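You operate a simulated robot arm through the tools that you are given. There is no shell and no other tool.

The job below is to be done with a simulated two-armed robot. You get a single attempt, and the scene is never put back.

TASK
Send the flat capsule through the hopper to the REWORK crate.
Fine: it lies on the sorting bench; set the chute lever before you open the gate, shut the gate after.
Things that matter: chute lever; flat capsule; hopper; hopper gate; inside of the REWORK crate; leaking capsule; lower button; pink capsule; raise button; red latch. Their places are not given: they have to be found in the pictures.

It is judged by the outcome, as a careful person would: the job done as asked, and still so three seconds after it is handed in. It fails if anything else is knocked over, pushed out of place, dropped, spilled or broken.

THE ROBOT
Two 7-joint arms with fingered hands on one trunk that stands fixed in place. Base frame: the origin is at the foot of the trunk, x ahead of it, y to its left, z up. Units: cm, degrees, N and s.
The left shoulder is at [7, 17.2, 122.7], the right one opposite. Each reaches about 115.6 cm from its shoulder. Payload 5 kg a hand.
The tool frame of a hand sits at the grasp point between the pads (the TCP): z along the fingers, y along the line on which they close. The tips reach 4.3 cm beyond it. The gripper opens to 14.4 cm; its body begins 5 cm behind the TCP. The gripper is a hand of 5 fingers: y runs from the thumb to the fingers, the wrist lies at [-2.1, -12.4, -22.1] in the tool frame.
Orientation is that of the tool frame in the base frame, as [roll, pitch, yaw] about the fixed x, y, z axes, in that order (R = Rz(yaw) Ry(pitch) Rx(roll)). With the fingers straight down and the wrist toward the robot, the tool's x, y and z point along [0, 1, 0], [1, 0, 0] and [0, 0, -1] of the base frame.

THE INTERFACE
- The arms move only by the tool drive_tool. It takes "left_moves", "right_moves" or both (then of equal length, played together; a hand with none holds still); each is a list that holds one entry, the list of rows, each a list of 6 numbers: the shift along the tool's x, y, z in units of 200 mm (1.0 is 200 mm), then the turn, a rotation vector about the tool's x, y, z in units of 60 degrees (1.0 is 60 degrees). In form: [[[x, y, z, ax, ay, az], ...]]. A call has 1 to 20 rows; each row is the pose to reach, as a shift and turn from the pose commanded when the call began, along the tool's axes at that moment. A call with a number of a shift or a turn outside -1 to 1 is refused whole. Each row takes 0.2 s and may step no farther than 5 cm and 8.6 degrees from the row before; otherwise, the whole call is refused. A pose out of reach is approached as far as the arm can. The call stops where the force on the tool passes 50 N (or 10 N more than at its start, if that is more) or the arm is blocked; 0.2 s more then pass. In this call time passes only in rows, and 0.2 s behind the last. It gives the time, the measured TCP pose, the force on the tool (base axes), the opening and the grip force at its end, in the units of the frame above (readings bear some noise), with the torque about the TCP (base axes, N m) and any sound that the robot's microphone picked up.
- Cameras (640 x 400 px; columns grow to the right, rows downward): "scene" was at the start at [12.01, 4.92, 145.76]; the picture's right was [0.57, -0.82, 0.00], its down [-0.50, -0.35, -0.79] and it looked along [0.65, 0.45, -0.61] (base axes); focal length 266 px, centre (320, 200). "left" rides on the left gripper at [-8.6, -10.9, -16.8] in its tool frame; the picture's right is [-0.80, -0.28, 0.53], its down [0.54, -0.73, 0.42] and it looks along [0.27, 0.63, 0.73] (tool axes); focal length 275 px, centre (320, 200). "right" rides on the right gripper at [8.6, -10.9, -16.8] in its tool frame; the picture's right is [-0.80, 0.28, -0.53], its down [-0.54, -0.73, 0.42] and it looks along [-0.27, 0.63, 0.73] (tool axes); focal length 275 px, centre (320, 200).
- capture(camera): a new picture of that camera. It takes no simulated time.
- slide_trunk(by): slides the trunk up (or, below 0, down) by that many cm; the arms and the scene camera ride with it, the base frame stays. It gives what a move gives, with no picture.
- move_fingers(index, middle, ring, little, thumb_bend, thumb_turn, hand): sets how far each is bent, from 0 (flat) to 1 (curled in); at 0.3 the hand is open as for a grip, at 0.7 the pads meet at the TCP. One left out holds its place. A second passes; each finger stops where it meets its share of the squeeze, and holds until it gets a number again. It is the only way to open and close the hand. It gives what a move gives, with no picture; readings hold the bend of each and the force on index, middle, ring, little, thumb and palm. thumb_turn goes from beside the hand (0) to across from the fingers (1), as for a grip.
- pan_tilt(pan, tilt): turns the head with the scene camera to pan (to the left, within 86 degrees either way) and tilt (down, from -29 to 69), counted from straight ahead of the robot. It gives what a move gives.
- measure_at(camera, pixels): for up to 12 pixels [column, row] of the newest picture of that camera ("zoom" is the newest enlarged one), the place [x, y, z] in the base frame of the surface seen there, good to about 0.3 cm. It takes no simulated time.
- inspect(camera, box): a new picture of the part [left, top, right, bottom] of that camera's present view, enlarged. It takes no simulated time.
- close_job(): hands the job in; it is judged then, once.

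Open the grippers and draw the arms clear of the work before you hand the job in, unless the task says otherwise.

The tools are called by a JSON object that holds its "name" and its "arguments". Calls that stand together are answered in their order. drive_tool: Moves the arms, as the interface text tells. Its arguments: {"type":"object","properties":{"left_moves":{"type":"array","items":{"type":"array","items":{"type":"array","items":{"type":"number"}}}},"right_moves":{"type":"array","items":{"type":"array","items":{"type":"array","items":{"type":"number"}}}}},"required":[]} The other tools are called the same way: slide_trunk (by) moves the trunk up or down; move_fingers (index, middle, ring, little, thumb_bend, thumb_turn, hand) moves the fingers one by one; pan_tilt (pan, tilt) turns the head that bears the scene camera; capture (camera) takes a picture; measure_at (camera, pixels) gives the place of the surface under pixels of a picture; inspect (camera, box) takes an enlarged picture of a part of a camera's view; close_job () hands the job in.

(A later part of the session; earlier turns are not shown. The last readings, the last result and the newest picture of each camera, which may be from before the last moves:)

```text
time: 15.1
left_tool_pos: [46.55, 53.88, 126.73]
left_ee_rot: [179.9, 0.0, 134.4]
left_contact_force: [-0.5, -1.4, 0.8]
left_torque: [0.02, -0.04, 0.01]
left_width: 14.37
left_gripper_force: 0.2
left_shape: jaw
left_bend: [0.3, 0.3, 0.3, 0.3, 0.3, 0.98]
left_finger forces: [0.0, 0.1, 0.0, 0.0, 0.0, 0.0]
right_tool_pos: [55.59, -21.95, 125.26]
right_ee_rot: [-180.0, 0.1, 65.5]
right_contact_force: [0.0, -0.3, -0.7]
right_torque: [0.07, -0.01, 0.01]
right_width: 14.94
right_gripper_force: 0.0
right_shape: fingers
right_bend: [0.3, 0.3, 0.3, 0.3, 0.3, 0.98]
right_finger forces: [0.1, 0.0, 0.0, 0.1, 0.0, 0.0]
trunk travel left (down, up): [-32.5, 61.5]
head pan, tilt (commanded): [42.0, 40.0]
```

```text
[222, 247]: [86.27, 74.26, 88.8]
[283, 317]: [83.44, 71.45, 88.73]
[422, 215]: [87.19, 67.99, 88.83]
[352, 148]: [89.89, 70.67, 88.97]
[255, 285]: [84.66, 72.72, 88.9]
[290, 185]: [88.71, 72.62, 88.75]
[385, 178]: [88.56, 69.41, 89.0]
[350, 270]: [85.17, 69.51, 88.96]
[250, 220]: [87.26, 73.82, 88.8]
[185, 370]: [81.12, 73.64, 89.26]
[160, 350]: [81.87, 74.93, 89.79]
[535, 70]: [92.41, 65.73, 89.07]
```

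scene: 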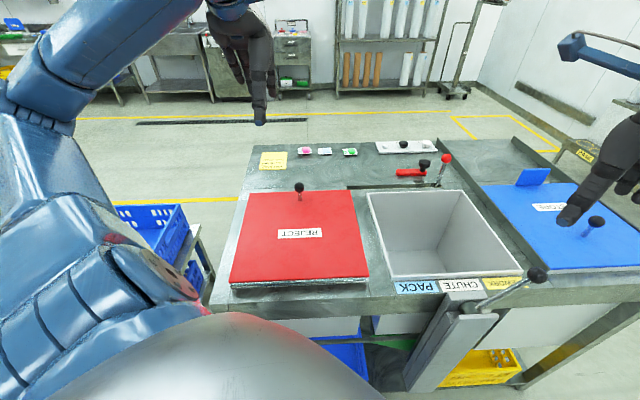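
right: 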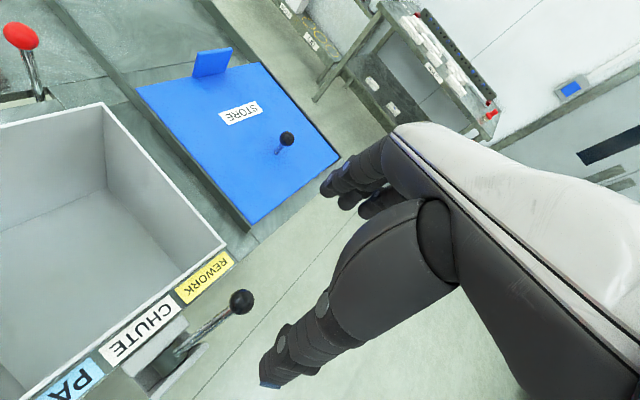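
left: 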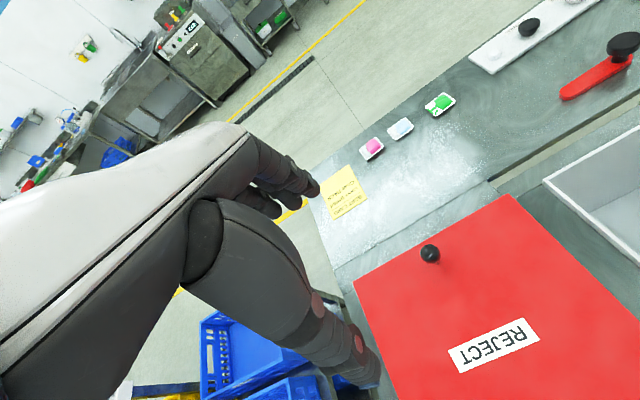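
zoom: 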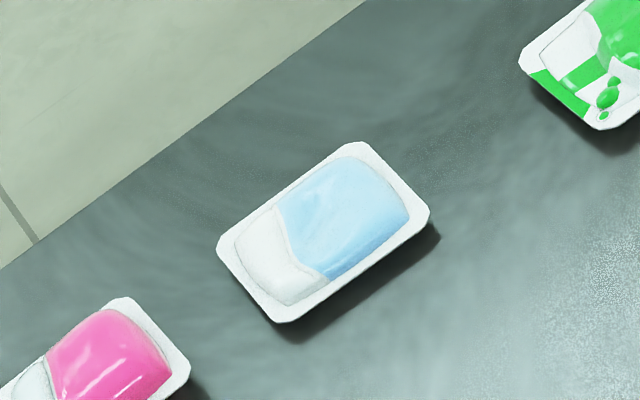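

The tray is about 5.1 x 4.0 cm, long side along the bench, centre (86.7, 71.1), rim z≈88.9, with the pink tray only ~2.6 cm away. I plan a pinch with thumb, index and middle across the short side, ring and little curled away; I rehearse this shape in mid-air to see where the tips lie.

{"name": "move_fingers", "arguments": {"hand": "left", "index": 0.6, "middle": 0.6, "ring": 1.0, "little": 1.0, "thumb_bend": 0.6}}

{"name": "capture", "arguments": {"camera": "left"}}

{"name": "inspect", "arguments": {"camera": "scene", "box": [180, 0, 320, 130]}}

```text
time: 16.1
left_tool_pos: [46.7, 53.87, 126.66]
left_ee_rot: [-179.9, -0.1, 134.3]
left_contact_force: [-0.6, -0.1, 0.8]
left_torque: [-0.01, 0.0, 0.01]
left_width: 4.31
left_gripper_force: 0.0
left_shape: fingers
left_bend: [0.6, 0.6, 1.0, 1.0, 0.6, 0.98]
left_finger forces: [0.0, 0.0, 0.0, 0.0, 0.0, 0.0]
right_tool_pos: [55.72, -21.89, 125.27]
right_ee_rot: [180.0, 0.1, 65.4]
right_contact_force: [-0.4, 0.4, -0.4]
right_torque: [0.04, -0.01, 0.02]
right_width: 14.93
right_gripper_force: 0.0
right_shape: fingers
right_bend: [0.3, 0.3, 0.3, 0.3, 0.3, 0.98]
right_finger forces: [0.0, 0.0, 0.0, 0.0, 0.0, 0.0]
trunk travel left (down, up): [-32.5, 61.5]
head pan, tilt (commanded): [42.0, 40.0]
```

```text
taken
```

left: 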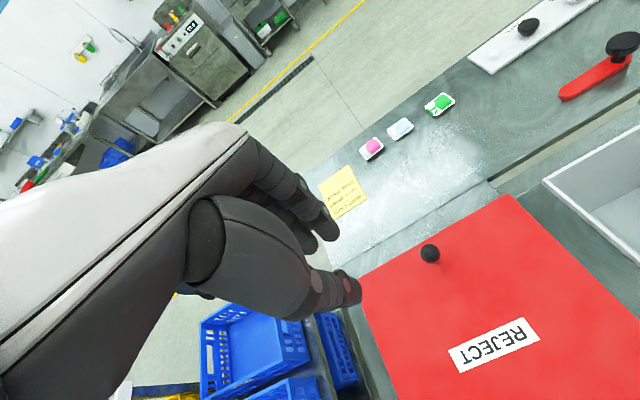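

```text
3.08 times, centred on (250, 65) of scene
```

zoom: 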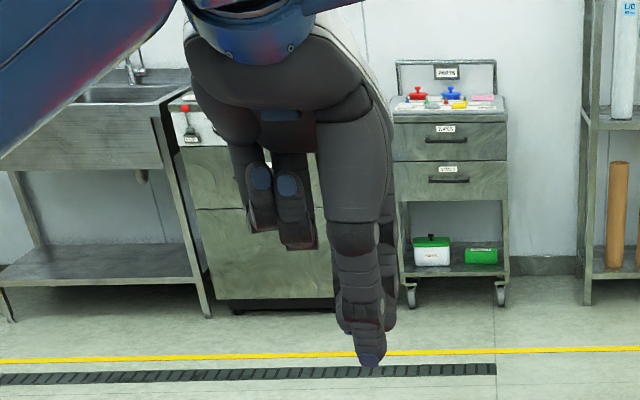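

Ring and little are tucked well up. I zoom on the left view to measure the thumb and index tips relative to the TCP.

{"name": "inspect", "arguments": {"camera": "left", "box": [240, 150, 400, 330]}}

{"name": "measure_at", "arguments": {"camera": "left", "pixels": [[345, 290], [357, 290], [325, 290], [332, 235], [325, 225], [310, 245], [315, 200], [335, 275]]}}

{"name": "measure_at", "arguments": {"camera": "scene", "pixels": [[267, 182], [266, 115], [267, 108], [260, 102], [275, 98], [246, 78], [235, 70]]}}

```text
2.22 times, centred on (320, 240) of left
```

zoom: 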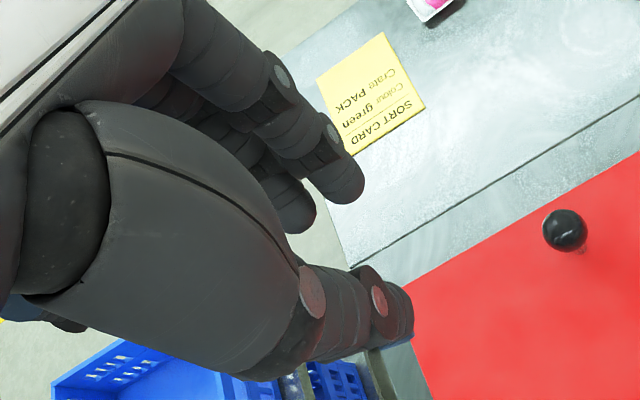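

```text
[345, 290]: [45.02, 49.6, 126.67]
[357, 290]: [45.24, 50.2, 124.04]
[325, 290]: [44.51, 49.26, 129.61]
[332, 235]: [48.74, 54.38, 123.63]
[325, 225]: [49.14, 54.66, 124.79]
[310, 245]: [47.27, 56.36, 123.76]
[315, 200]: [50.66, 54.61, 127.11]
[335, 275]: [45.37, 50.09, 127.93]
```

```text
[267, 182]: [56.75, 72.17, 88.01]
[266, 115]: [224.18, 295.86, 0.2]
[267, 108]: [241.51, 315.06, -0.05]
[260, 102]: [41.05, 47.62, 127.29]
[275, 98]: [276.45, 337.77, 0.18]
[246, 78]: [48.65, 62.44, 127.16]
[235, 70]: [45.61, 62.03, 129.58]
```

At bend 0.6 the index/middle tips lie ~3.2 cm beyond the TCP at y≈+2 and the thumb at y≈-2 to -3.5, a good pinch for the 4 cm tray. I carry the left hand toward the capsule at height.

{"name": "drive_tool", "arguments": {"left_moves": [[[-0.074, 0.19, 0.03, 0, 0, 0], [-0.148, 0.38, 0.07, 0, 0, 0], [-0.222, 0.57, 0.12, 0, 0, 0], [-0.296, 0.76, 0.18, 0, 0, 0], [-0.37, 0.95, 0.24, 0, 0, 0]]]}}

{"name": "capture", "arguments": {"camera": "left"}}

{"name": "capture", "arguments": {"camera": "scene"}}

```text
time: 17.3
left_tool_pos: [65.67, 61.95, 121.78]
left_ee_rot: [179.9, -0.2, 134.4]
left_contact_force: [0.5, 0.2, -0.6]
left_torque: [-0.03, 0.02, 0.02]
left_width: 4.26
left_gripper_force: 0.1
left_shape: fingers
left_bend: [0.6, 0.6, 1.0, 1.0, 0.6, 0.98]
left_finger forces: [0.0, 0.0, 0.0, 0.0, 0.1, 0.0]
right_tool_pos: [55.9, -21.81, 125.06]
right_ee_rot: [-179.9, 0.1, 65.4]
right_contact_force: [0.1, -0.9, -0.8]
right_torque: [0.02, 0.05, -0.02]
right_width: 14.91
right_gripper_force: 0.1
right_shape: fingers
right_bend: [0.3, 0.3, 0.3, 0.3, 0.3, 0.98]
right_finger forces: [0.0, 0.1, 0.1, 0.0, 0.0, 0.0]
trunk travel left (down, up): [-32.5, 61.5]
head pan, tilt (commanded): [42.0, 40.0]
```

```text
taken
```

left: 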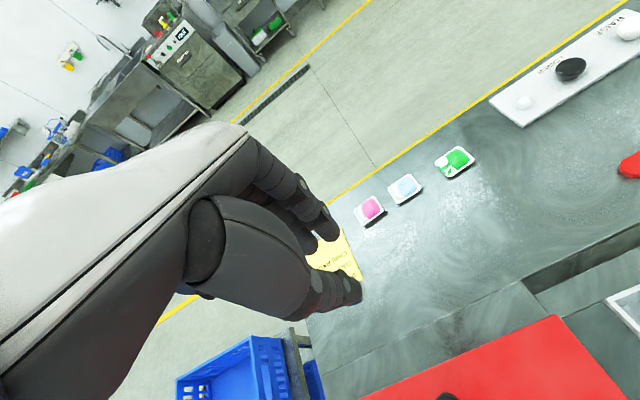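

```text
taken
```

scene: 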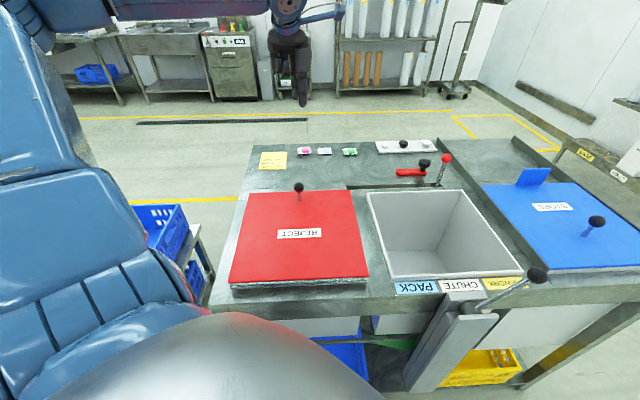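

I continue toward a spot above the flat capsule at (86.7, 71.1).

{"name": "drive_tool", "arguments": {"left_moves": [[[-0.068, 0.163, 0.08, 0, 0, 0], [-0.136, 0.327, 0.17, 0, 0, 0], [-0.204, 0.49, 0.27, 0, 0, 0], [-0.272, 0.653, 0.37, 0, 0, 0], [-0.34, 0.817, 0.47, 0, 0, 0], [-0.408, 0.98, 0.57, 0, 0, 0]]]}}

{"name": "capture", "arguments": {"camera": "left"}}

{"name": "capture", "arguments": {"camera": "scene"}}

```text
time: 18.7
left_tool_pos: [85.34, 69.87, 110.29]
left_ee_rot: [-179.9, 0.0, 134.5]
left_contact_force: [0.4, 0.4, -0.1]
left_torque: [-0.08, 0.03, 0.0]
left_width: 4.29
left_gripper_force: 0.1
left_shape: fingers
left_bend: [0.6, 0.6, 1.0, 1.0, 0.6, 0.98]
left_finger forces: [0.0, 0.0, 0.0, 0.0, 0.0, 0.0]
right_tool_pos: [55.99, -21.78, 125.12]
right_ee_rot: [-180.0, 0.0, 65.5]
right_contact_force: [0.7, 0.4, -0.1]
right_torque: [-0.02, 0.08, 0.06]
right_width: 14.9
right_gripper_force: 0.1
right_shape: fingers
right_bend: [0.3, 0.3, 0.3, 0.3, 0.3, 0.98]
right_finger forces: [0.0, 0.0, 0.0, 0.0, 0.0, 0.0]
trunk travel left (down, up): [-32.5, 61.5]
head pan, tilt (commanded): [42.0, 40.0]
```

```text
taken
```

left: 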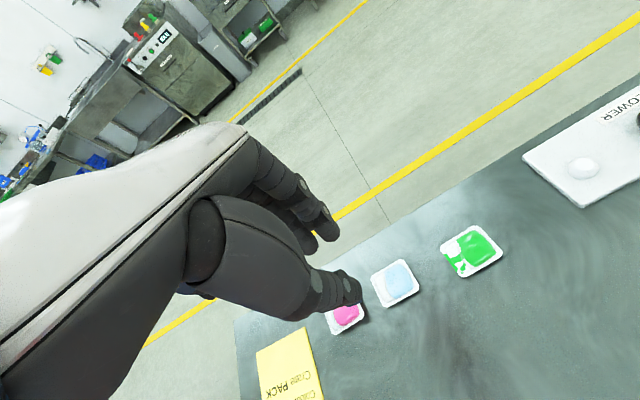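

```text
taken
```

scene: 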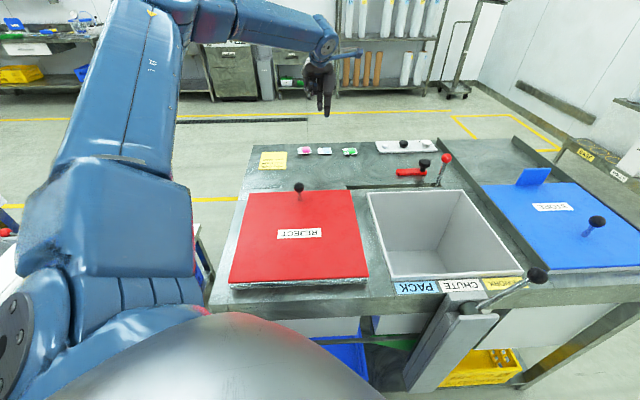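

Hand is at (85.3, 69.9, 110.3). I re-measure the flat capsule's tray (395,283) from this closer view.

{"name": "inspect", "arguments": {"camera": "left", "box": [310, 220, 510, 340]}}

{"name": "measure_at", "arguments": {"camera": "zoom", "pixels": [[202, 175], [235, 265], [345, 215], [310, 132], [270, 195], [190, 200], [215, 240], [300, 240], [255, 152], [330, 180], [400, 210], [170, 280]]}}

```text
3.20 times, centred on (410, 280) of left
```

zoom: 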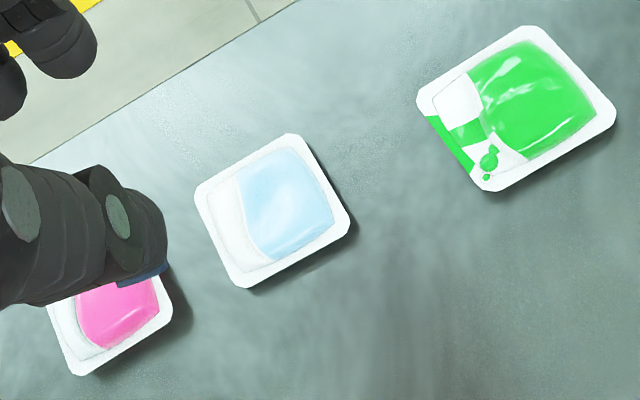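

```text
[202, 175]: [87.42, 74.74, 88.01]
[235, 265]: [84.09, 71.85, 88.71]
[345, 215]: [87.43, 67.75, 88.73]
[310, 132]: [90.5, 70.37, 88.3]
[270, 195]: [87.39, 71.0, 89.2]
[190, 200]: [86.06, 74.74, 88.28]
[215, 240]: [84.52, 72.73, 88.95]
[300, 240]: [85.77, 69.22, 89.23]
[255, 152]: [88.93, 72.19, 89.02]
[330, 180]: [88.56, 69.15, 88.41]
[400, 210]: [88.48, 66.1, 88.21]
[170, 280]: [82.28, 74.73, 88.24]
```

{"name": "measure_at", "arguments": {"camera": "zoom", "pixels": [[200, 196], [206, 182], [234, 280], [246, 284], [345, 225], [344, 210], [298, 140], [286, 138], [220, 238], [295, 257], [322, 178], [245, 160]]}}

```text
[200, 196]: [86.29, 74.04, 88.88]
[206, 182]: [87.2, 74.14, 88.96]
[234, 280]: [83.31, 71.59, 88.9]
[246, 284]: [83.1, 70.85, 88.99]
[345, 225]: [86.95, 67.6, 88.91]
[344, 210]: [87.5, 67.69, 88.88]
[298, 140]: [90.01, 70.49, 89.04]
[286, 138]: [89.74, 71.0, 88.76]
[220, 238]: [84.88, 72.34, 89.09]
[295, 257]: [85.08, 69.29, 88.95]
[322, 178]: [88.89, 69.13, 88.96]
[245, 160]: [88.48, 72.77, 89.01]
```

The tray measures about 5.5 x 4.8 cm with centre (86.8, 71.0). I open thumb, index and middle to 0.48, then centre above it and lower to TCP z≈96.

{"name": "move_fingers", "arguments": {"hand": "left", "index": 0.48, "middle": 0.48, "ring": 1.0, "little": 1.0, "thumb_bend": 0.48}}

{"name": "drive_tool", "arguments": {"left_moves": [[[-0.01, 0.05, 0.15, 0, 0, 0], [-0.012, 0.09, 0.32, 0, 0, 0], [-0.012, 0.09, 0.48, 0, 0, 0], [-0.012, 0.09, 0.6, 0, 0, 0], [-0.012, 0.09, 0.7, 0, 0, 0]]]}}

{"name": "capture", "arguments": {"camera": "left"}}

{"name": "inspect", "arguments": {"camera": "scene", "box": [250, 80, 390, 190]}}

```text
time: 19.7
left_tool_pos: [85.21, 69.78, 110.52]
left_ee_rot: [179.9, -0.1, 134.5]
left_contact_force: [0.1, -0.3, 0.1]
left_torque: [0.01, 0.04, 0.01]
left_width: 8.54
left_gripper_force: 0.0
left_shape: fingers
left_bend: [0.48, 0.48, 1.0, 1.0, 0.48, 0.98]
left_finger forces: [0.0, 0.0, 0.0, 0.1, 0.1, 0.0]
right_tool_pos: [55.72, -21.86, 125.28]
right_ee_rot: [-180.0, 0.0, 65.3]
right_contact_force: [0.5, -1.1, 0.1]
right_torque: [-0.01, 0.03, 0.0]
right_width: 14.9
right_gripper_force: 0.0
right_shape: fingers
right_bend: [0.3, 0.3, 0.3, 0.3, 0.3, 0.98]
right_finger forces: [0.0, 0.0, 0.1, 0.1, 0.1, 0.0]
trunk travel left (down, up): [-32.5, 61.5]
head pan, tilt (commanded): [42.0, 40.0]
```

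```text
time: 20.9
left_tool_pos: [86.63, 71.01, 96.29]
left_ee_rot: [-180.0, 0.1, 134.4]
left_contact_force: [0.8, 0.1, 1.0]
left_torque: [0.0, 0.05, 0.0]
left_width: 8.57
left_gripper_force: 0.0
left_shape: fingers
left_bend: [0.48, 0.48, 1.0, 1.0, 0.48, 0.98]
left_finger forces: [0.0, 0.1, 0.1, 0.1, 0.1, 0.0]
right_tool_pos: [55.83, -21.9, 125.23]
right_ee_rot: [-179.9, 0.1, 65.5]
right_contact_force: [0.7, 0.3, -0.7]
right_torque: [-0.01, 0.0, -0.01]
right_width: 14.91
right_gripper_force: 0.0
right_shape: fingers
right_bend: [0.3, 0.3, 0.3, 0.3, 0.3, 0.98]
right_finger forces: [0.1, 0.1, 0.0, 0.1, 0.0, 0.0]
trunk travel left (down, up): [-32.5, 61.5]
head pan, tilt (commanded): [42.0, 40.0]
```

```text
taken
```

left: 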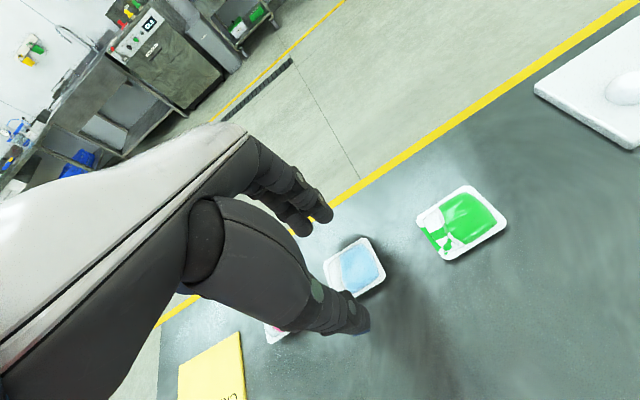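

```text
3.64 times, centred on (320, 135) of scene
```

zoom: 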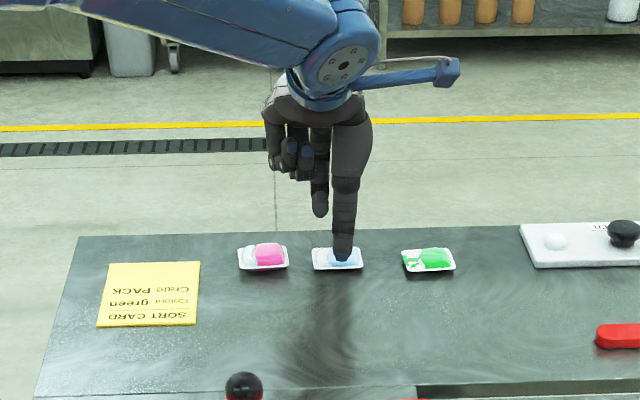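

Thumb and fingers straddle the tray. I narrow the opening to ~6.5 cm and lower to TCP z≈92.6, watching force.

{"name": "move_fingers", "arguments": {"hand": "left", "index": 0.53, "middle": 0.53, "thumb_bend": 0.53}}

{"name": "drive_tool", "arguments": {"left_moves": [[[0, 0, 0.06, 0, 0, 0], [0, 0, 0.11, 0, 0, 0], [0, 0, 0.15, 0, 0, 0], [0, 0, 0.185, 0, 0, 0]]]}}

{"name": "capture", "arguments": {"camera": "left"}}

{"name": "inspect", "arguments": {"camera": "scene", "box": [280, 110, 370, 180]}}

```text
time: 21.9
left_tool_pos: [86.71, 70.95, 96.4]
left_ee_rot: [180.0, 0.0, 134.4]
left_contact_force: [0.2, 0.7, 0.1]
left_torque: [-0.03, 0.01, 0.01]
left_width: 6.83
left_gripper_force: 0.1
left_shape: fingers
left_bend: [0.53, 0.53, 1.0, 1.0, 0.53, 0.98]
left_finger forces: [0.1, 0.1, 0.0, 0.0, 0.0, 0.0]
right_tool_pos: [55.72, -22.0, 125.11]
right_ee_rot: [179.9, 0.0, 65.5]
right_contact_force: [0.4, -0.9, 0.6]
right_torque: [0.0, 0.0, -0.01]
right_width: 14.91
right_gripper_force: 0.1
right_shape: fingers
right_bend: [0.3, 0.3, 0.3, 0.3, 0.3, 0.98]
right_finger forces: [0.0, 0.1, 0.0, 0.1, 0.0, 0.1]
trunk travel left (down, up): [-32.5, 61.5]
head pan, tilt (commanded): [42.0, 40.0]
```

```text
time: 22.9
left_tool_pos: [86.64, 70.92, 92.79]
left_ee_rot: [179.9, 0.0, 134.5]
left_contact_force: [0.0, 0.9, 3.8]
left_torque: [0.17, -0.12, -0.01]
left_width: 6.81
left_gripper_force: 2.6
left_shape: fingers
left_bend: [0.53, 0.53, 1.0, 1.0, 0.53, 0.98]
left_finger forces: [0.0, 4.3, 0.0, 0.0, 0.0, 0.1]
right_tool_pos: [55.77, -21.8, 125.23]
right_ee_rot: [180.0, 0.0, 65.4]
right_contact_force: [-0.2, 0.5, -0.4]
right_torque: [0.03, -0.01, 0.02]
right_width: 14.92
right_gripper_force: 0.0
right_shape: fingers
right_bend: [0.3, 0.3, 0.3, 0.3, 0.3, 0.98]
right_finger forces: [0.0, 0.1, 0.0, 0.0, 0.1, 0.1]
trunk travel left (down, up): [-32.5, 61.5]
head pan, tilt (commanded): [42.0, 40.0]
```

```text
taken
```

left: 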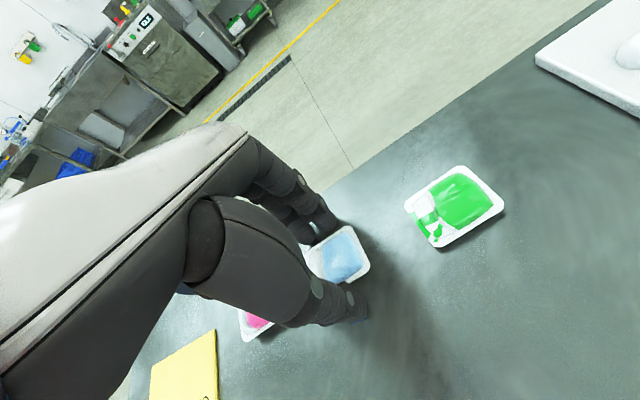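

```text
5.71 times, centred on (325, 145) of scene
```

zoom: 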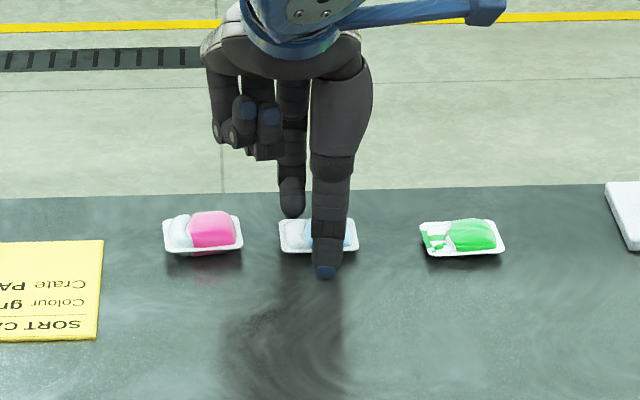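

The middle finger touches the bench lightly (4.3 N) at TCP z=92.8 and the thumb is down in front of the tray. I close gently in steps.

{"name": "move_fingers", "arguments": {"hand": "left", "index": 0.57, "middle": 0.57, "thumb_bend": 0.57}}

{"name": "capture", "arguments": {"camera": "left"}}

{"name": "inspect", "arguments": {"camera": "left", "box": [270, 180, 400, 340]}}

{"name": "inspect", "arguments": {"camera": "scene", "box": [295, 130, 355, 170]}}

```text
time: 23.9
left_tool_pos: [86.6, 70.84, 92.89]
left_ee_rot: [179.9, 0.0, 134.4]
left_contact_force: [1.3, 2.0, 6.6]
left_torque: [0.29, -0.2, -0.04]
left_width: 5.72
left_gripper_force: 3.4
left_shape: fingers
left_bend: [0.56, 0.55, 1.0, 1.0, 0.56, 0.98]
left_finger forces: [0.0, 6.8, 0.0, 0.0, 0.0, 0.0]
right_tool_pos: [55.78, -21.9, 125.19]
right_ee_rot: [180.0, -0.1, 65.4]
right_contact_force: [-0.5, 0.1, -0.7]
right_torque: [0.02, -0.01, 0.0]
right_width: 14.93
right_gripper_force: 0.2
right_shape: fingers
right_bend: [0.3, 0.3, 0.3, 0.3, 0.3, 0.98]
right_finger forces: [0.0, 0.0, 0.1, 0.0, 0.1, 0.0]
trunk travel left (down, up): [-32.5, 61.5]
head pan, tilt (commanded): [42.0, 40.0]
```

```text
taken
```

left: 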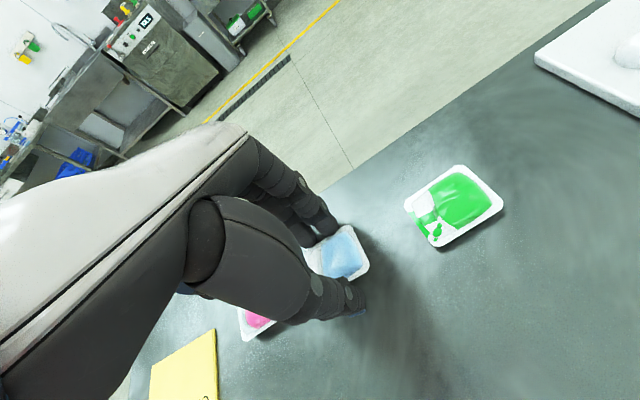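

```text
2.50 times, centred on (335, 260) of left
```

zoom: 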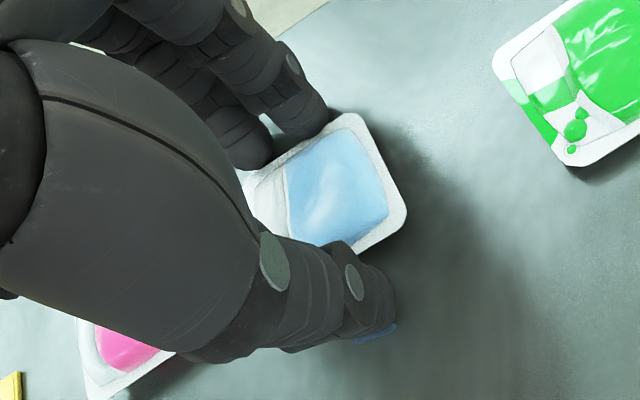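

```text
10.00 times, centred on (325, 150) of scene
```

zoom: 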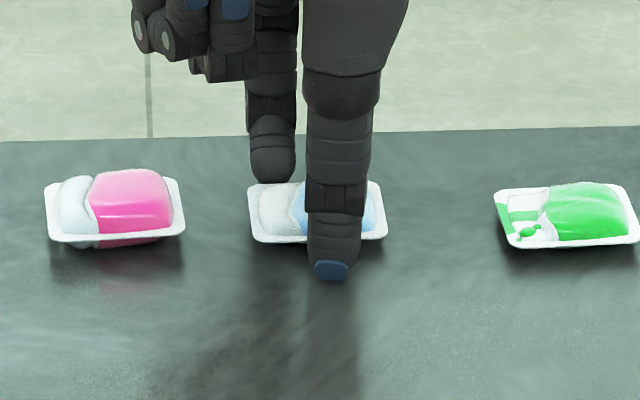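

Index and middle tips are right behind the tray's far edge, the thumb just in front of its near edge. I close further to clamp it.

{"name": "move_fingers", "arguments": {"hand": "left", "index": 0.63, "middle": 0.63, "thumb_bend": 0.63}}

{"name": "inspect", "arguments": {"camera": "left", "box": [270, 180, 400, 340]}}

{"name": "inspect", "arguments": {"camera": "scene", "box": [295, 130, 355, 170]}}

```text
time: 24.9
left_tool_pos: [86.66, 70.97, 92.89]
left_ee_rot: [180.0, 0.0, 134.4]
left_contact_force: [-0.4, -0.2, 4.9]
left_torque: [-0.05, 0.02, -0.02]
left_width: 4.21
left_gripper_force: 5.5
left_shape: fingers
left_bend: [0.61, 0.61, 1.0, 1.0, 0.6, 0.97]
left_finger forces: [2.6, 2.7, 0.0, 0.0, 6.0, 0.1]
right_tool_pos: [55.56, -21.84, 125.36]
right_ee_rot: [-180.0, 0.0, 65.4]
right_contact_force: [0.4, -0.2, -0.3]
right_torque: [-0.01, -0.03, -0.02]
right_width: 14.92
right_gripper_force: 0.1
right_shape: fingers
right_bend: [0.3, 0.3, 0.3, 0.3, 0.3, 0.98]
right_finger forces: [0.0, 0.1, 0.0, 0.1, 0.1, 0.1]
trunk travel left (down, up): [-32.5, 61.5]
head pan, tilt (commanded): [42.0, 40.0]
```

```text
2.50 times, centred on (335, 260) of left
```

zoom: 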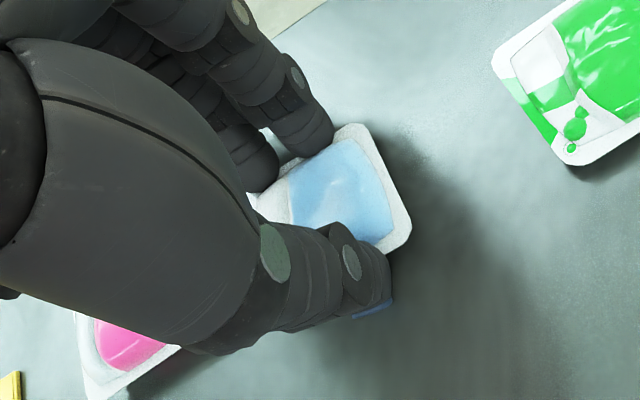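

```text
10.00 times, centred on (325, 150) of scene
```

zoom: 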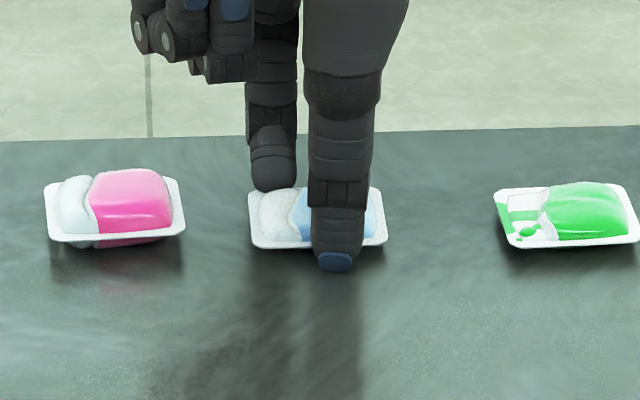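

The tray is clamped (index 2.6, middle 2.7, thumb 6.0 N, width 4.2). I squeeze slightly more and lift 1.5 cm to test the hold.

{"name": "move_fingers", "arguments": {"hand": "left", "index": 0.66, "middle": 0.66, "thumb_bend": 0.66}}

{"name": "drive_tool", "arguments": {"left_moves": [[[0, 0, -0.015, 0, 0, 0], [0, 0, -0.03, 0, 0, 0], [0, 0, -0.05, 0, 0, 0], [0, 0, -0.075, 0, 0, 0]]]}}

{"name": "inspect", "arguments": {"camera": "left", "box": [270, 180, 400, 340]}}

{"name": "inspect", "arguments": {"camera": "scene", "box": [295, 130, 355, 170]}}

```text
time: 25.9
left_tool_pos: [86.53, 70.96, 92.9]
left_ee_rot: [-179.9, 0.0, 134.4]
left_contact_force: [0.5, 1.7, 4.8]
left_torque: [0.02, 0.02, -0.03]
left_width: 4.1
left_gripper_force: 9.9
left_shape: fingers
left_bend: [0.61, 0.63, 1.0, 1.0, 0.61, 0.97]
left_finger forces: [4.7, 5.1, 0.0, 0.0, 9.6, 0.1]
right_tool_pos: [55.65, -21.84, 125.35]
right_ee_rot: [180.0, 0.0, 65.4]
right_contact_force: [0.2, -0.3, 0.1]
right_torque: [0.03, 0.0, -0.03]
right_width: 14.93
right_gripper_force: 0.0
right_shape: fingers
right_bend: [0.3, 0.3, 0.3, 0.3, 0.3, 0.98]
right_finger forces: [0.0, 0.0, 0.0, 0.0, 0.0, 0.0]
trunk travel left (down, up): [-32.5, 61.5]
head pan, tilt (commanded): [42.0, 40.0]
```

```text
time: 26.9
left_tool_pos: [86.63, 70.92, 94.26]
left_ee_rot: [179.9, 0.0, 134.4]
left_contact_force: [-0.9, -0.5, 0.2]
left_torque: [0.02, 0.02, -0.04]
left_width: 4.09
left_gripper_force: 8.6
left_shape: fingers
left_bend: [0.62, 0.63, 1.0, 1.0, 0.61, 0.97]
left_finger forces: [4.1, 3.6, 0.0, 0.0, 8.1, 0.1]
right_tool_pos: [55.72, -21.88, 125.25]
right_ee_rot: [-179.9, -0.1, 65.4]
right_contact_force: [-0.3, -0.3, -0.1]
right_torque: [0.0, -0.03, 0.0]
right_width: 14.92
right_gripper_force: 0.1
right_shape: fingers
right_bend: [0.3, 0.3, 0.3, 0.3, 0.3, 0.98]
right_finger forces: [0.1, 0.1, 0.0, 0.0, 0.1, 0.0]
trunk travel left (down, up): [-32.5, 61.5]
head pan, tilt (commanded): [42.0, 40.0]
```

```text
2.50 times, centred on (335, 260) of left
```

zoom: 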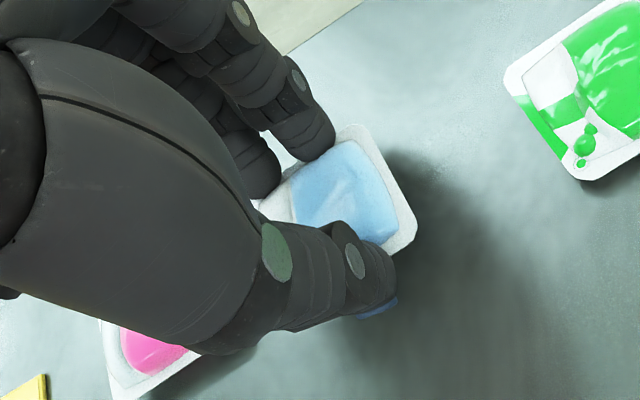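

```text
10.00 times, centred on (325, 150) of scene
```

zoom: 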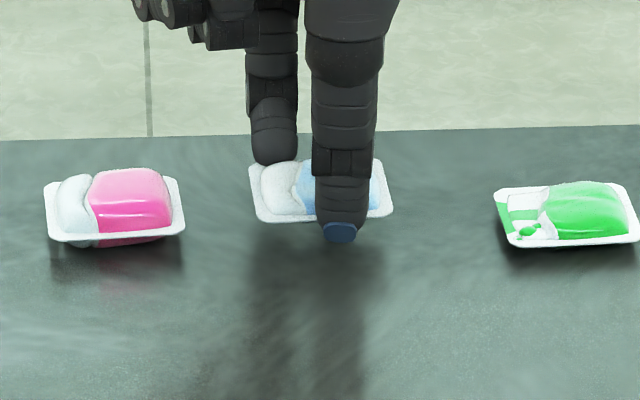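

The flat capsule is lifted cleanly, neighbours untouched. I raise it to about z=110.

{"name": "drive_tool", "arguments": {"left_moves": [[[0, 0, -0.1, 0, 0, 0], [0, 0, -0.25, 0, 0, 0], [0, 0, -0.42, 0, 0, 0], [0, 0, -0.6, 0, 0, 0], [0, 0, -0.78, 0, 0, 0], [0, 0, -0.85, 0, 0, 0]]]}}

{"name": "capture", "arguments": {"camera": "left"}}

{"name": "capture", "arguments": {"camera": "scene"}}

```text
time: 28.3
left_tool_pos: [86.65, 70.89, 111.23]
left_ee_rot: [-179.9, 0.0, 134.4]
left_contact_force: [0.0, 0.9, 0.2]
left_torque: [-0.03, 0.0, 0.0]
left_width: 4.1
left_gripper_force: 7.8
left_shape: fingers
left_bend: [0.62, 0.63, 1.0, 1.0, 0.61, 0.97]
left_finger forces: [4.1, 3.5, 0.1, 0.1, 8.0, 0.0]
right_tool_pos: [55.82, -21.9, 125.21]
right_ee_rot: [180.0, 0.0, 65.4]
right_contact_force: [0.2, 0.2, 0.2]
right_torque: [-0.02, -0.01, -0.02]
right_width: 14.92
right_gripper_force: 0.1
right_shape: fingers
right_bend: [0.3, 0.3, 0.3, 0.3, 0.3, 0.98]
right_finger forces: [0.0, 0.0, 0.0, 0.0, 0.0, 0.0]
trunk travel left (down, up): [-32.5, 61.5]
head pan, tilt (commanded): [42.0, 40.0]
```

```text
taken
```

left: 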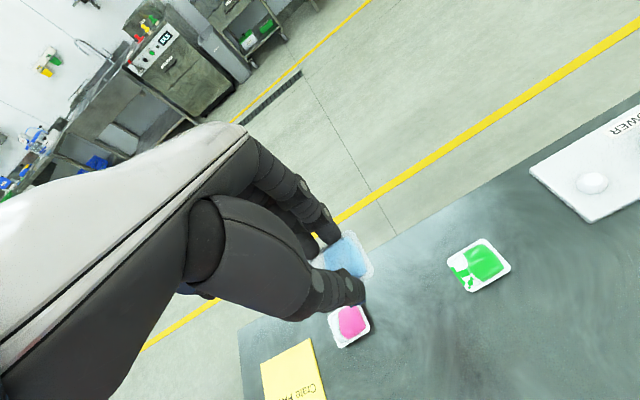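

```text
taken
```

scene: 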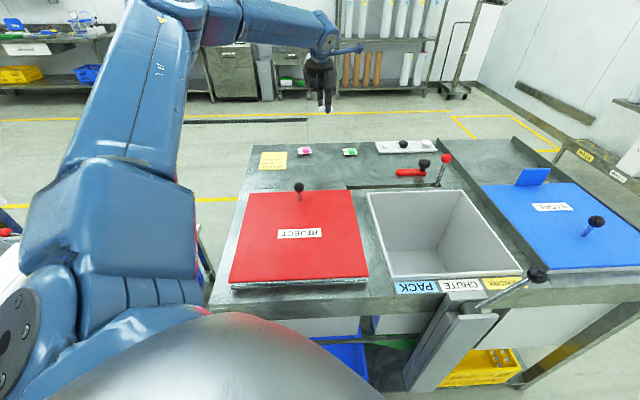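

The capsule hangs securely. I carry it toward the hopper centre (75, 17.5) at height, in three legs; first leg.

{"name": "drive_tool", "arguments": {"left_moves": [[[-0.06, -0.09, -0.01, 0, 0, 0], [-0.15, -0.23, -0.02, 0, 0, 0], [-0.25, -0.38, -0.03, 0, 0, 0], [-0.35, -0.53, -0.04, 0, 0, 0], [-0.44, -0.67, -0.05, 0, 0, 0], [-0.5, -0.757, -0.05, 0, 0, 0]]]}}

{"name": "drive_tool", "arguments": {"left_moves": [[[-0.06, -0.09, 0, 0, 0, 0], [-0.15, -0.23, 0, 0, 0, 0], [-0.25, -0.38, 0, 0, 0, 0], [-0.35, -0.53, 0, 0, 0, 0], [-0.44, -0.67, 0, 0, 0, 0], [-0.5, -0.757, 0, 0, 0, 0]]]}}

{"name": "capture", "arguments": {"camera": "left"}}

{"name": "capture", "arguments": {"camera": "scene"}}

```text
time: 29.7
left_tool_pos: [82.83, 53.23, 112.25]
left_ee_rot: [180.0, -0.1, 134.4]
left_contact_force: [-0.6, 0.3, 0.5]
left_torque: [-0.02, 0.01, 0.0]
left_width: 4.1
left_gripper_force: 7.3
left_shape: fingers
left_bend: [0.62, 0.63, 1.0, 1.0, 0.61, 0.97]
left_finger forces: [4.1, 3.5, 0.2, 0.0, 8.0, 0.0]
right_tool_pos: [55.67, -21.78, 125.11]
right_ee_rot: [180.0, -0.1, 65.4]
right_contact_force: [-0.1, -0.8, 0.2]
right_torque: [0.03, 0.03, 0.03]
right_width: 14.92
right_gripper_force: 0.0
right_shape: fingers
right_bend: [0.3, 0.3, 0.3, 0.3, 0.3, 0.98]
right_finger forces: [0.0, 0.0, 0.0, 0.0, 0.0, 0.0]
trunk travel left (down, up): [-32.5, 61.5]
head pan, tilt (commanded): [42.0, 40.0]
```

```text
time: 31.1
left_tool_pos: [79.04, 35.25, 112.28]
left_ee_rot: [180.0, -0.1, 134.5]
left_contact_force: [0.9, -0.1, 0.2]
left_torque: [-0.03, 0.04, -0.01]
left_width: 4.07
left_gripper_force: 8.1
left_shape: fingers
left_bend: [0.62, 0.63, 1.0, 1.0, 0.61, 0.97]
left_finger forces: [4.1, 3.5, 0.0, 0.1, 8.0, 0.0]
right_tool_pos: [55.75, -21.83, 125.19]
right_ee_rot: [-180.0, 0.0, 65.4]
right_contact_force: [-0.2, -0.3, 0.4]
right_torque: [0.07, 0.0, -0.03]
right_width: 14.91
right_gripper_force: 0.1
right_shape: fingers
right_bend: [0.3, 0.3, 0.3, 0.3, 0.3, 0.98]
right_finger forces: [0.1, 0.1, 0.0, 0.0, 0.0, 0.0]
trunk travel left (down, up): [-32.5, 61.5]
head pan, tilt (commanded): [42.0, 40.0]
```

```text
taken
```

left: 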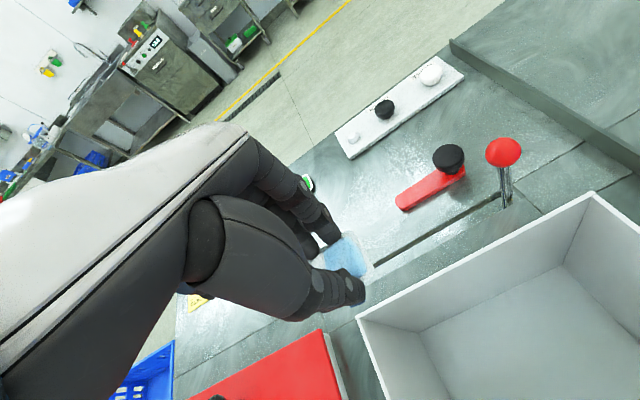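

```text
taken
```

scene: 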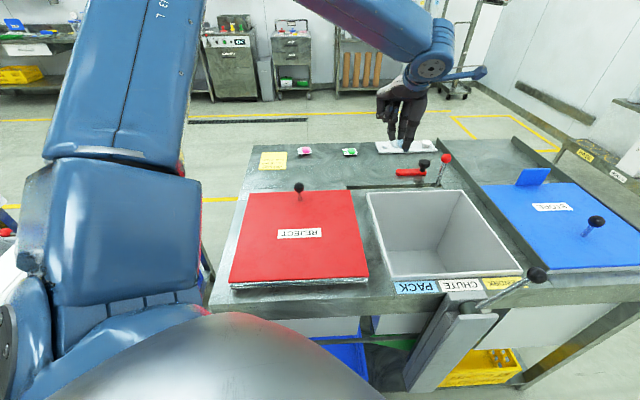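

The capsule is still held; third leg puts it over the hopper centre.

{"name": "drive_tool", "arguments": {"left_moves": [[[-0.06, -0.09, 0, 0, 0, 0], [-0.15, -0.23, 0, 0, 0, 0], [-0.25, -0.38, 0, 0, 0, 0], [-0.35, -0.53, 0, 0, 0, 0], [-0.44, -0.67, 0, 0, 0, 0], [-0.5, -0.757, 0, 0, 0, 0]]]}}

{"name": "capture", "arguments": {"camera": "left"}}

{"name": "capture", "arguments": {"camera": "scene"}}

```text
time: 32.5
left_tool_pos: [75.14, 17.64, 112.25]
left_ee_rot: [-180.0, 0.0, 134.6]
left_contact_force: [0.3, 0.1, 0.2]
left_torque: [-0.03, 0.0, 0.01]
left_width: 4.07
left_gripper_force: 8.0
left_shape: fingers
left_bend: [0.62, 0.63, 1.0, 1.0, 0.61, 0.97]
left_finger forces: [4.1, 3.5, 0.0, 0.0, 7.8, 0.0]
right_tool_pos: [55.91, -21.78, 125.28]
right_ee_rot: [-179.8, 0.0, 65.4]
right_contact_force: [0.5, -0.2, -0.2]
right_torque: [0.01, 0.04, -0.03]
right_width: 14.93
right_gripper_force: 0.1
right_shape: fingers
right_bend: [0.3, 0.3, 0.3, 0.3, 0.3, 0.98]
right_finger forces: [0.0, 0.0, 0.0, 0.1, 0.0, 0.1]
trunk travel left (down, up): [-32.5, 61.5]
head pan, tilt (commanded): [42.0, 40.0]
```

```text
taken
```

left: 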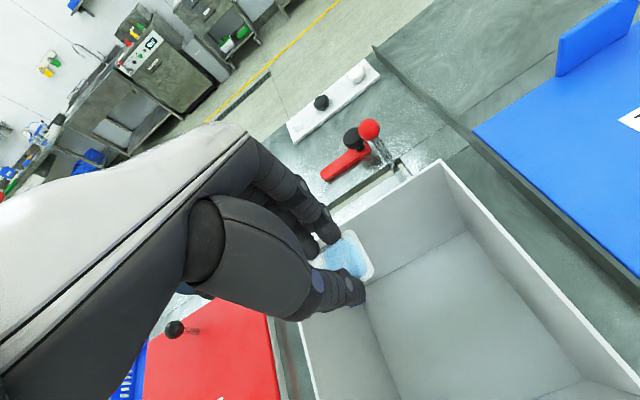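

```text
taken
```

scene: 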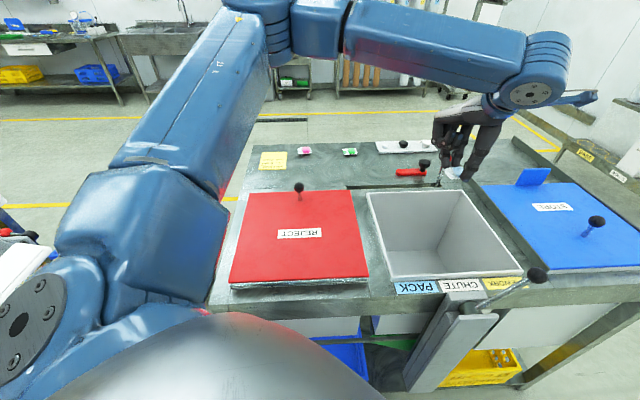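

Hand is over the hopper at (75.1, 17.6). I measure the hopper interior floor and rim in the left view to make sure of clearance before lowering.

{"name": "measure_at", "arguments": {"camera": "left", "pixels": [[372, 290], [463, 238], [580, 378], [480, 320], [420, 390], [440, 165], [635, 385], [308, 345], [395, 195], [342, 255], [400, 390], [600, 390]]}}

```text
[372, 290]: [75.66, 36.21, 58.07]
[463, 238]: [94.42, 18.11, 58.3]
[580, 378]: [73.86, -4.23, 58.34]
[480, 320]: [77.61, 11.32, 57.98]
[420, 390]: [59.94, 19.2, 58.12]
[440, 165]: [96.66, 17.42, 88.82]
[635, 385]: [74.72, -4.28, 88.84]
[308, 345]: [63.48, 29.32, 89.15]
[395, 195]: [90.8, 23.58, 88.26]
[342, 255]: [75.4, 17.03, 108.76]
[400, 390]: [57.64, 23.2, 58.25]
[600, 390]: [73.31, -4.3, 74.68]
```

The hopper interior is about 26 x 30 cm with its floor (closed gate) at z≈58 and centre (74.8, 16). I lower the hand into the hopper stepwise to shorten the drop.

{"name": "drive_tool", "arguments": {"left_moves": [[[0, 0, 0.12, 0, 0, 0], [0.01, -0.02, 0.28, 0, 0, 0], [0.02, -0.04, 0.45, 0, 0, 0], [0.025, -0.05, 0.62, 0, 0, 0], [0.025, -0.05, 0.8, 0, 0, 0], [0.025, -0.05, 0.95, 0, 0, 0]]]}}

{"name": "capture", "arguments": {"camera": "left"}}

{"name": "capture", "arguments": {"camera": "scene"}}

```text
time: 33.9
left_tool_pos: [72.3, 20.95, 95.34]
left_ee_rot: [-179.9, 0.2, 134.4]
left_contact_force: [-0.5, -0.2, -0.3]
left_torque: [-0.01, 0.03, 0.03]
left_width: 4.06
left_gripper_force: 7.5
left_shape: fingers
left_bend: [0.62, 0.63, 1.0, 1.0, 0.61, 0.97]
left_finger forces: [4.1, 3.2, 0.0, 0.0, 7.7, 0.0]
left hand out of reach, approached as far as the arm can: row 3, 4, 5, 6
right_tool_pos: [55.8, -21.87, 125.23]
right_ee_rot: [-180.0, -0.1, 65.4]
right_contact_force: [0.3, 0.3, 0.4]
right_torque: [0.01, 0.02, -0.02]
right_width: 14.93
right_gripper_force: 0.1
right_shape: fingers
right_bend: [0.3, 0.3, 0.3, 0.3, 0.3, 0.98]
right_finger forces: [0.0, 0.0, 0.1, 0.0, 0.0, 0.1]
trunk travel left (down, up): [-32.5, 61.5]
head pan, tilt (commanded): [42.0, 40.0]
```

```text
taken
```

left: 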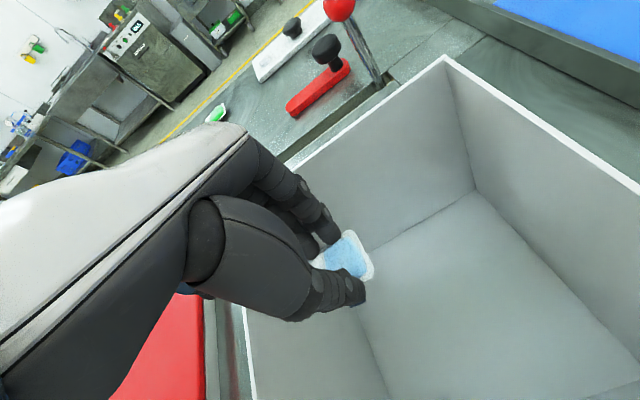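

```text
taken
```

scene: 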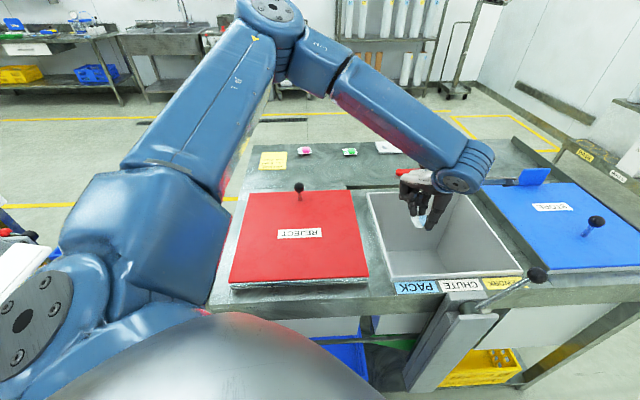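

The arm can't reach lower in this posture (stopped at z≈95), so I'll back up a bit and use the trunk slide instead. First I raise to a reachable pose and measure how high the arm's links are above the bench.

{"name": "drive_tool", "arguments": {"left_moves": [[[0, 0, -0.2, 0, 0, 0], [0, 0, -0.4, 0, 0, 0], [0, 0, -0.6, 0, 0, 0], [-0.01, 0.02, -0.75, 0, 0, 0]]]}}

{"name": "capture", "arguments": {"camera": "scene"}}

{"name": "measure_at", "arguments": {"camera": "scene", "pixels": [[270, 30], [250, 20], [200, 120], [240, 60], [350, 60], [450, 60], [530, 80], [560, 60], [150, 200], [210, 200], [60, 280], [220, 170]]}}

```text
time: 34.9
left_tool_pos: [72.65, 21.28, 110.49]
left_ee_rot: [179.9, 0.0, 134.4]
left_contact_force: [0.6, 0.5, -0.1]
left_torque: [0.0, -0.02, 0.0]
left_width: 4.04
left_gripper_force: 7.6
left_shape: fingers
left_bend: [0.62, 0.63, 1.0, 1.0, 0.61, 0.97]
left_finger forces: [4.2, 3.3, 0.0, 0.0, 7.6, 0.1]
right_tool_pos: [55.63, -21.81, 125.29]
right_ee_rot: [180.0, 0.0, 65.4]
right_contact_force: [-0.4, -0.7, 0.6]
right_torque: [0.03, -0.03, 0.01]
right_width: 14.91
right_gripper_force: 0.1
right_shape: fingers
right_bend: [0.3, 0.3, 0.3, 0.3, 0.3, 0.98]
right_finger forces: [0.0, 0.1, 0.0, 0.1, 0.0, 0.0]
trunk travel left (down, up): [-32.5, 61.5]
head pan, tilt (commanded): [42.0, 40.0]
```

```text
taken
```

scene: 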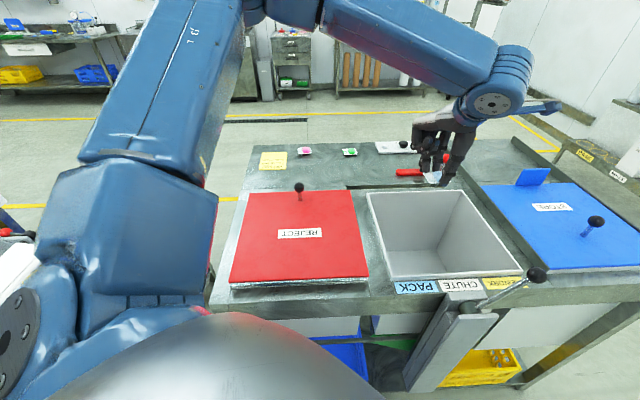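

```text
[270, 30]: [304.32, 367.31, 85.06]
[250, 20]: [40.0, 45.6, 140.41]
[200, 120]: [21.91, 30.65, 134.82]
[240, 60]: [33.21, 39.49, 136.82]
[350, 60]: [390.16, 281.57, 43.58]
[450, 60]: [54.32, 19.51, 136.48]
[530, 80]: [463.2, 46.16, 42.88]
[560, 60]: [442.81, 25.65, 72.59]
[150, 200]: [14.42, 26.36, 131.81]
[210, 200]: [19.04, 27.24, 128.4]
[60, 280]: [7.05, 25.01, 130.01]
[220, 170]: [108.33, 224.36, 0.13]
```

The arm's links are around z 128–140. I check the chest and the parked right arm before lowering the trunk.

{"name": "measure_at", "arguments": {"camera": "scene", "pixels": [[250, 330], [300, 350], [350, 385], [200, 340], [250, 390], [232, 285], [215, 300], [370, 280]]}}

{"name": "pan_tilt", "arguments": {"pan": -15, "tilt": 35}}

{"name": "capture", "arguments": {"camera": "scene"}}

```text
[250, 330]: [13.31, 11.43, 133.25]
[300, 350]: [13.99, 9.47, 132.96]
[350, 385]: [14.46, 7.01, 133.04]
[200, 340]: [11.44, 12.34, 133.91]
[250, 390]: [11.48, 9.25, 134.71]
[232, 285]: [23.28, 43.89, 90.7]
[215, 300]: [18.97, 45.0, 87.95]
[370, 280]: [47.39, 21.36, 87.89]
```

```text
time: 36.1
left_tool_pos: [72.73, 21.28, 110.41]
left_ee_rot: [180.0, 0.1, 134.5]
left_contact_force: [-0.5, -0.4, 0.9]
left_torque: [0.0, -0.02, -0.02]
left_width: 4.04
left_gripper_force: 6.9
left_shape: fingers
left_bend: [0.62, 0.63, 1.0, 1.0, 0.61, 0.97]
left_finger forces: [4.1, 3.3, 0.1, 0.0, 7.5, 0.1]
right_tool_pos: [55.79, -21.96, 125.24]
right_ee_rot: [-180.0, -0.1, 65.4]
right_contact_force: [-0.3, -0.6, 0.4]
right_torque: [0.01, 0.02, 0.0]
right_width: 14.94
right_gripper_force: 0.0
right_shape: fingers
right_bend: [0.3, 0.3, 0.3, 0.3, 0.3, 0.98]
right_finger forces: [0.1, 0.1, 0.1, 0.1, 0.1, 0.0]
trunk travel left (down, up): [-32.5, 61.5]
head pan, tilt (commanded): [-15.0, 35.0]
```

```text
taken
```

scene: 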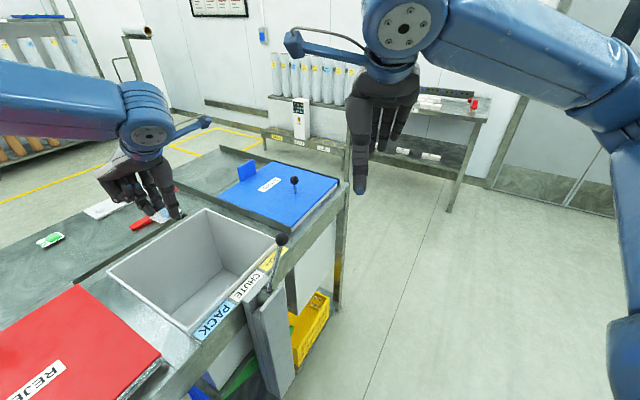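

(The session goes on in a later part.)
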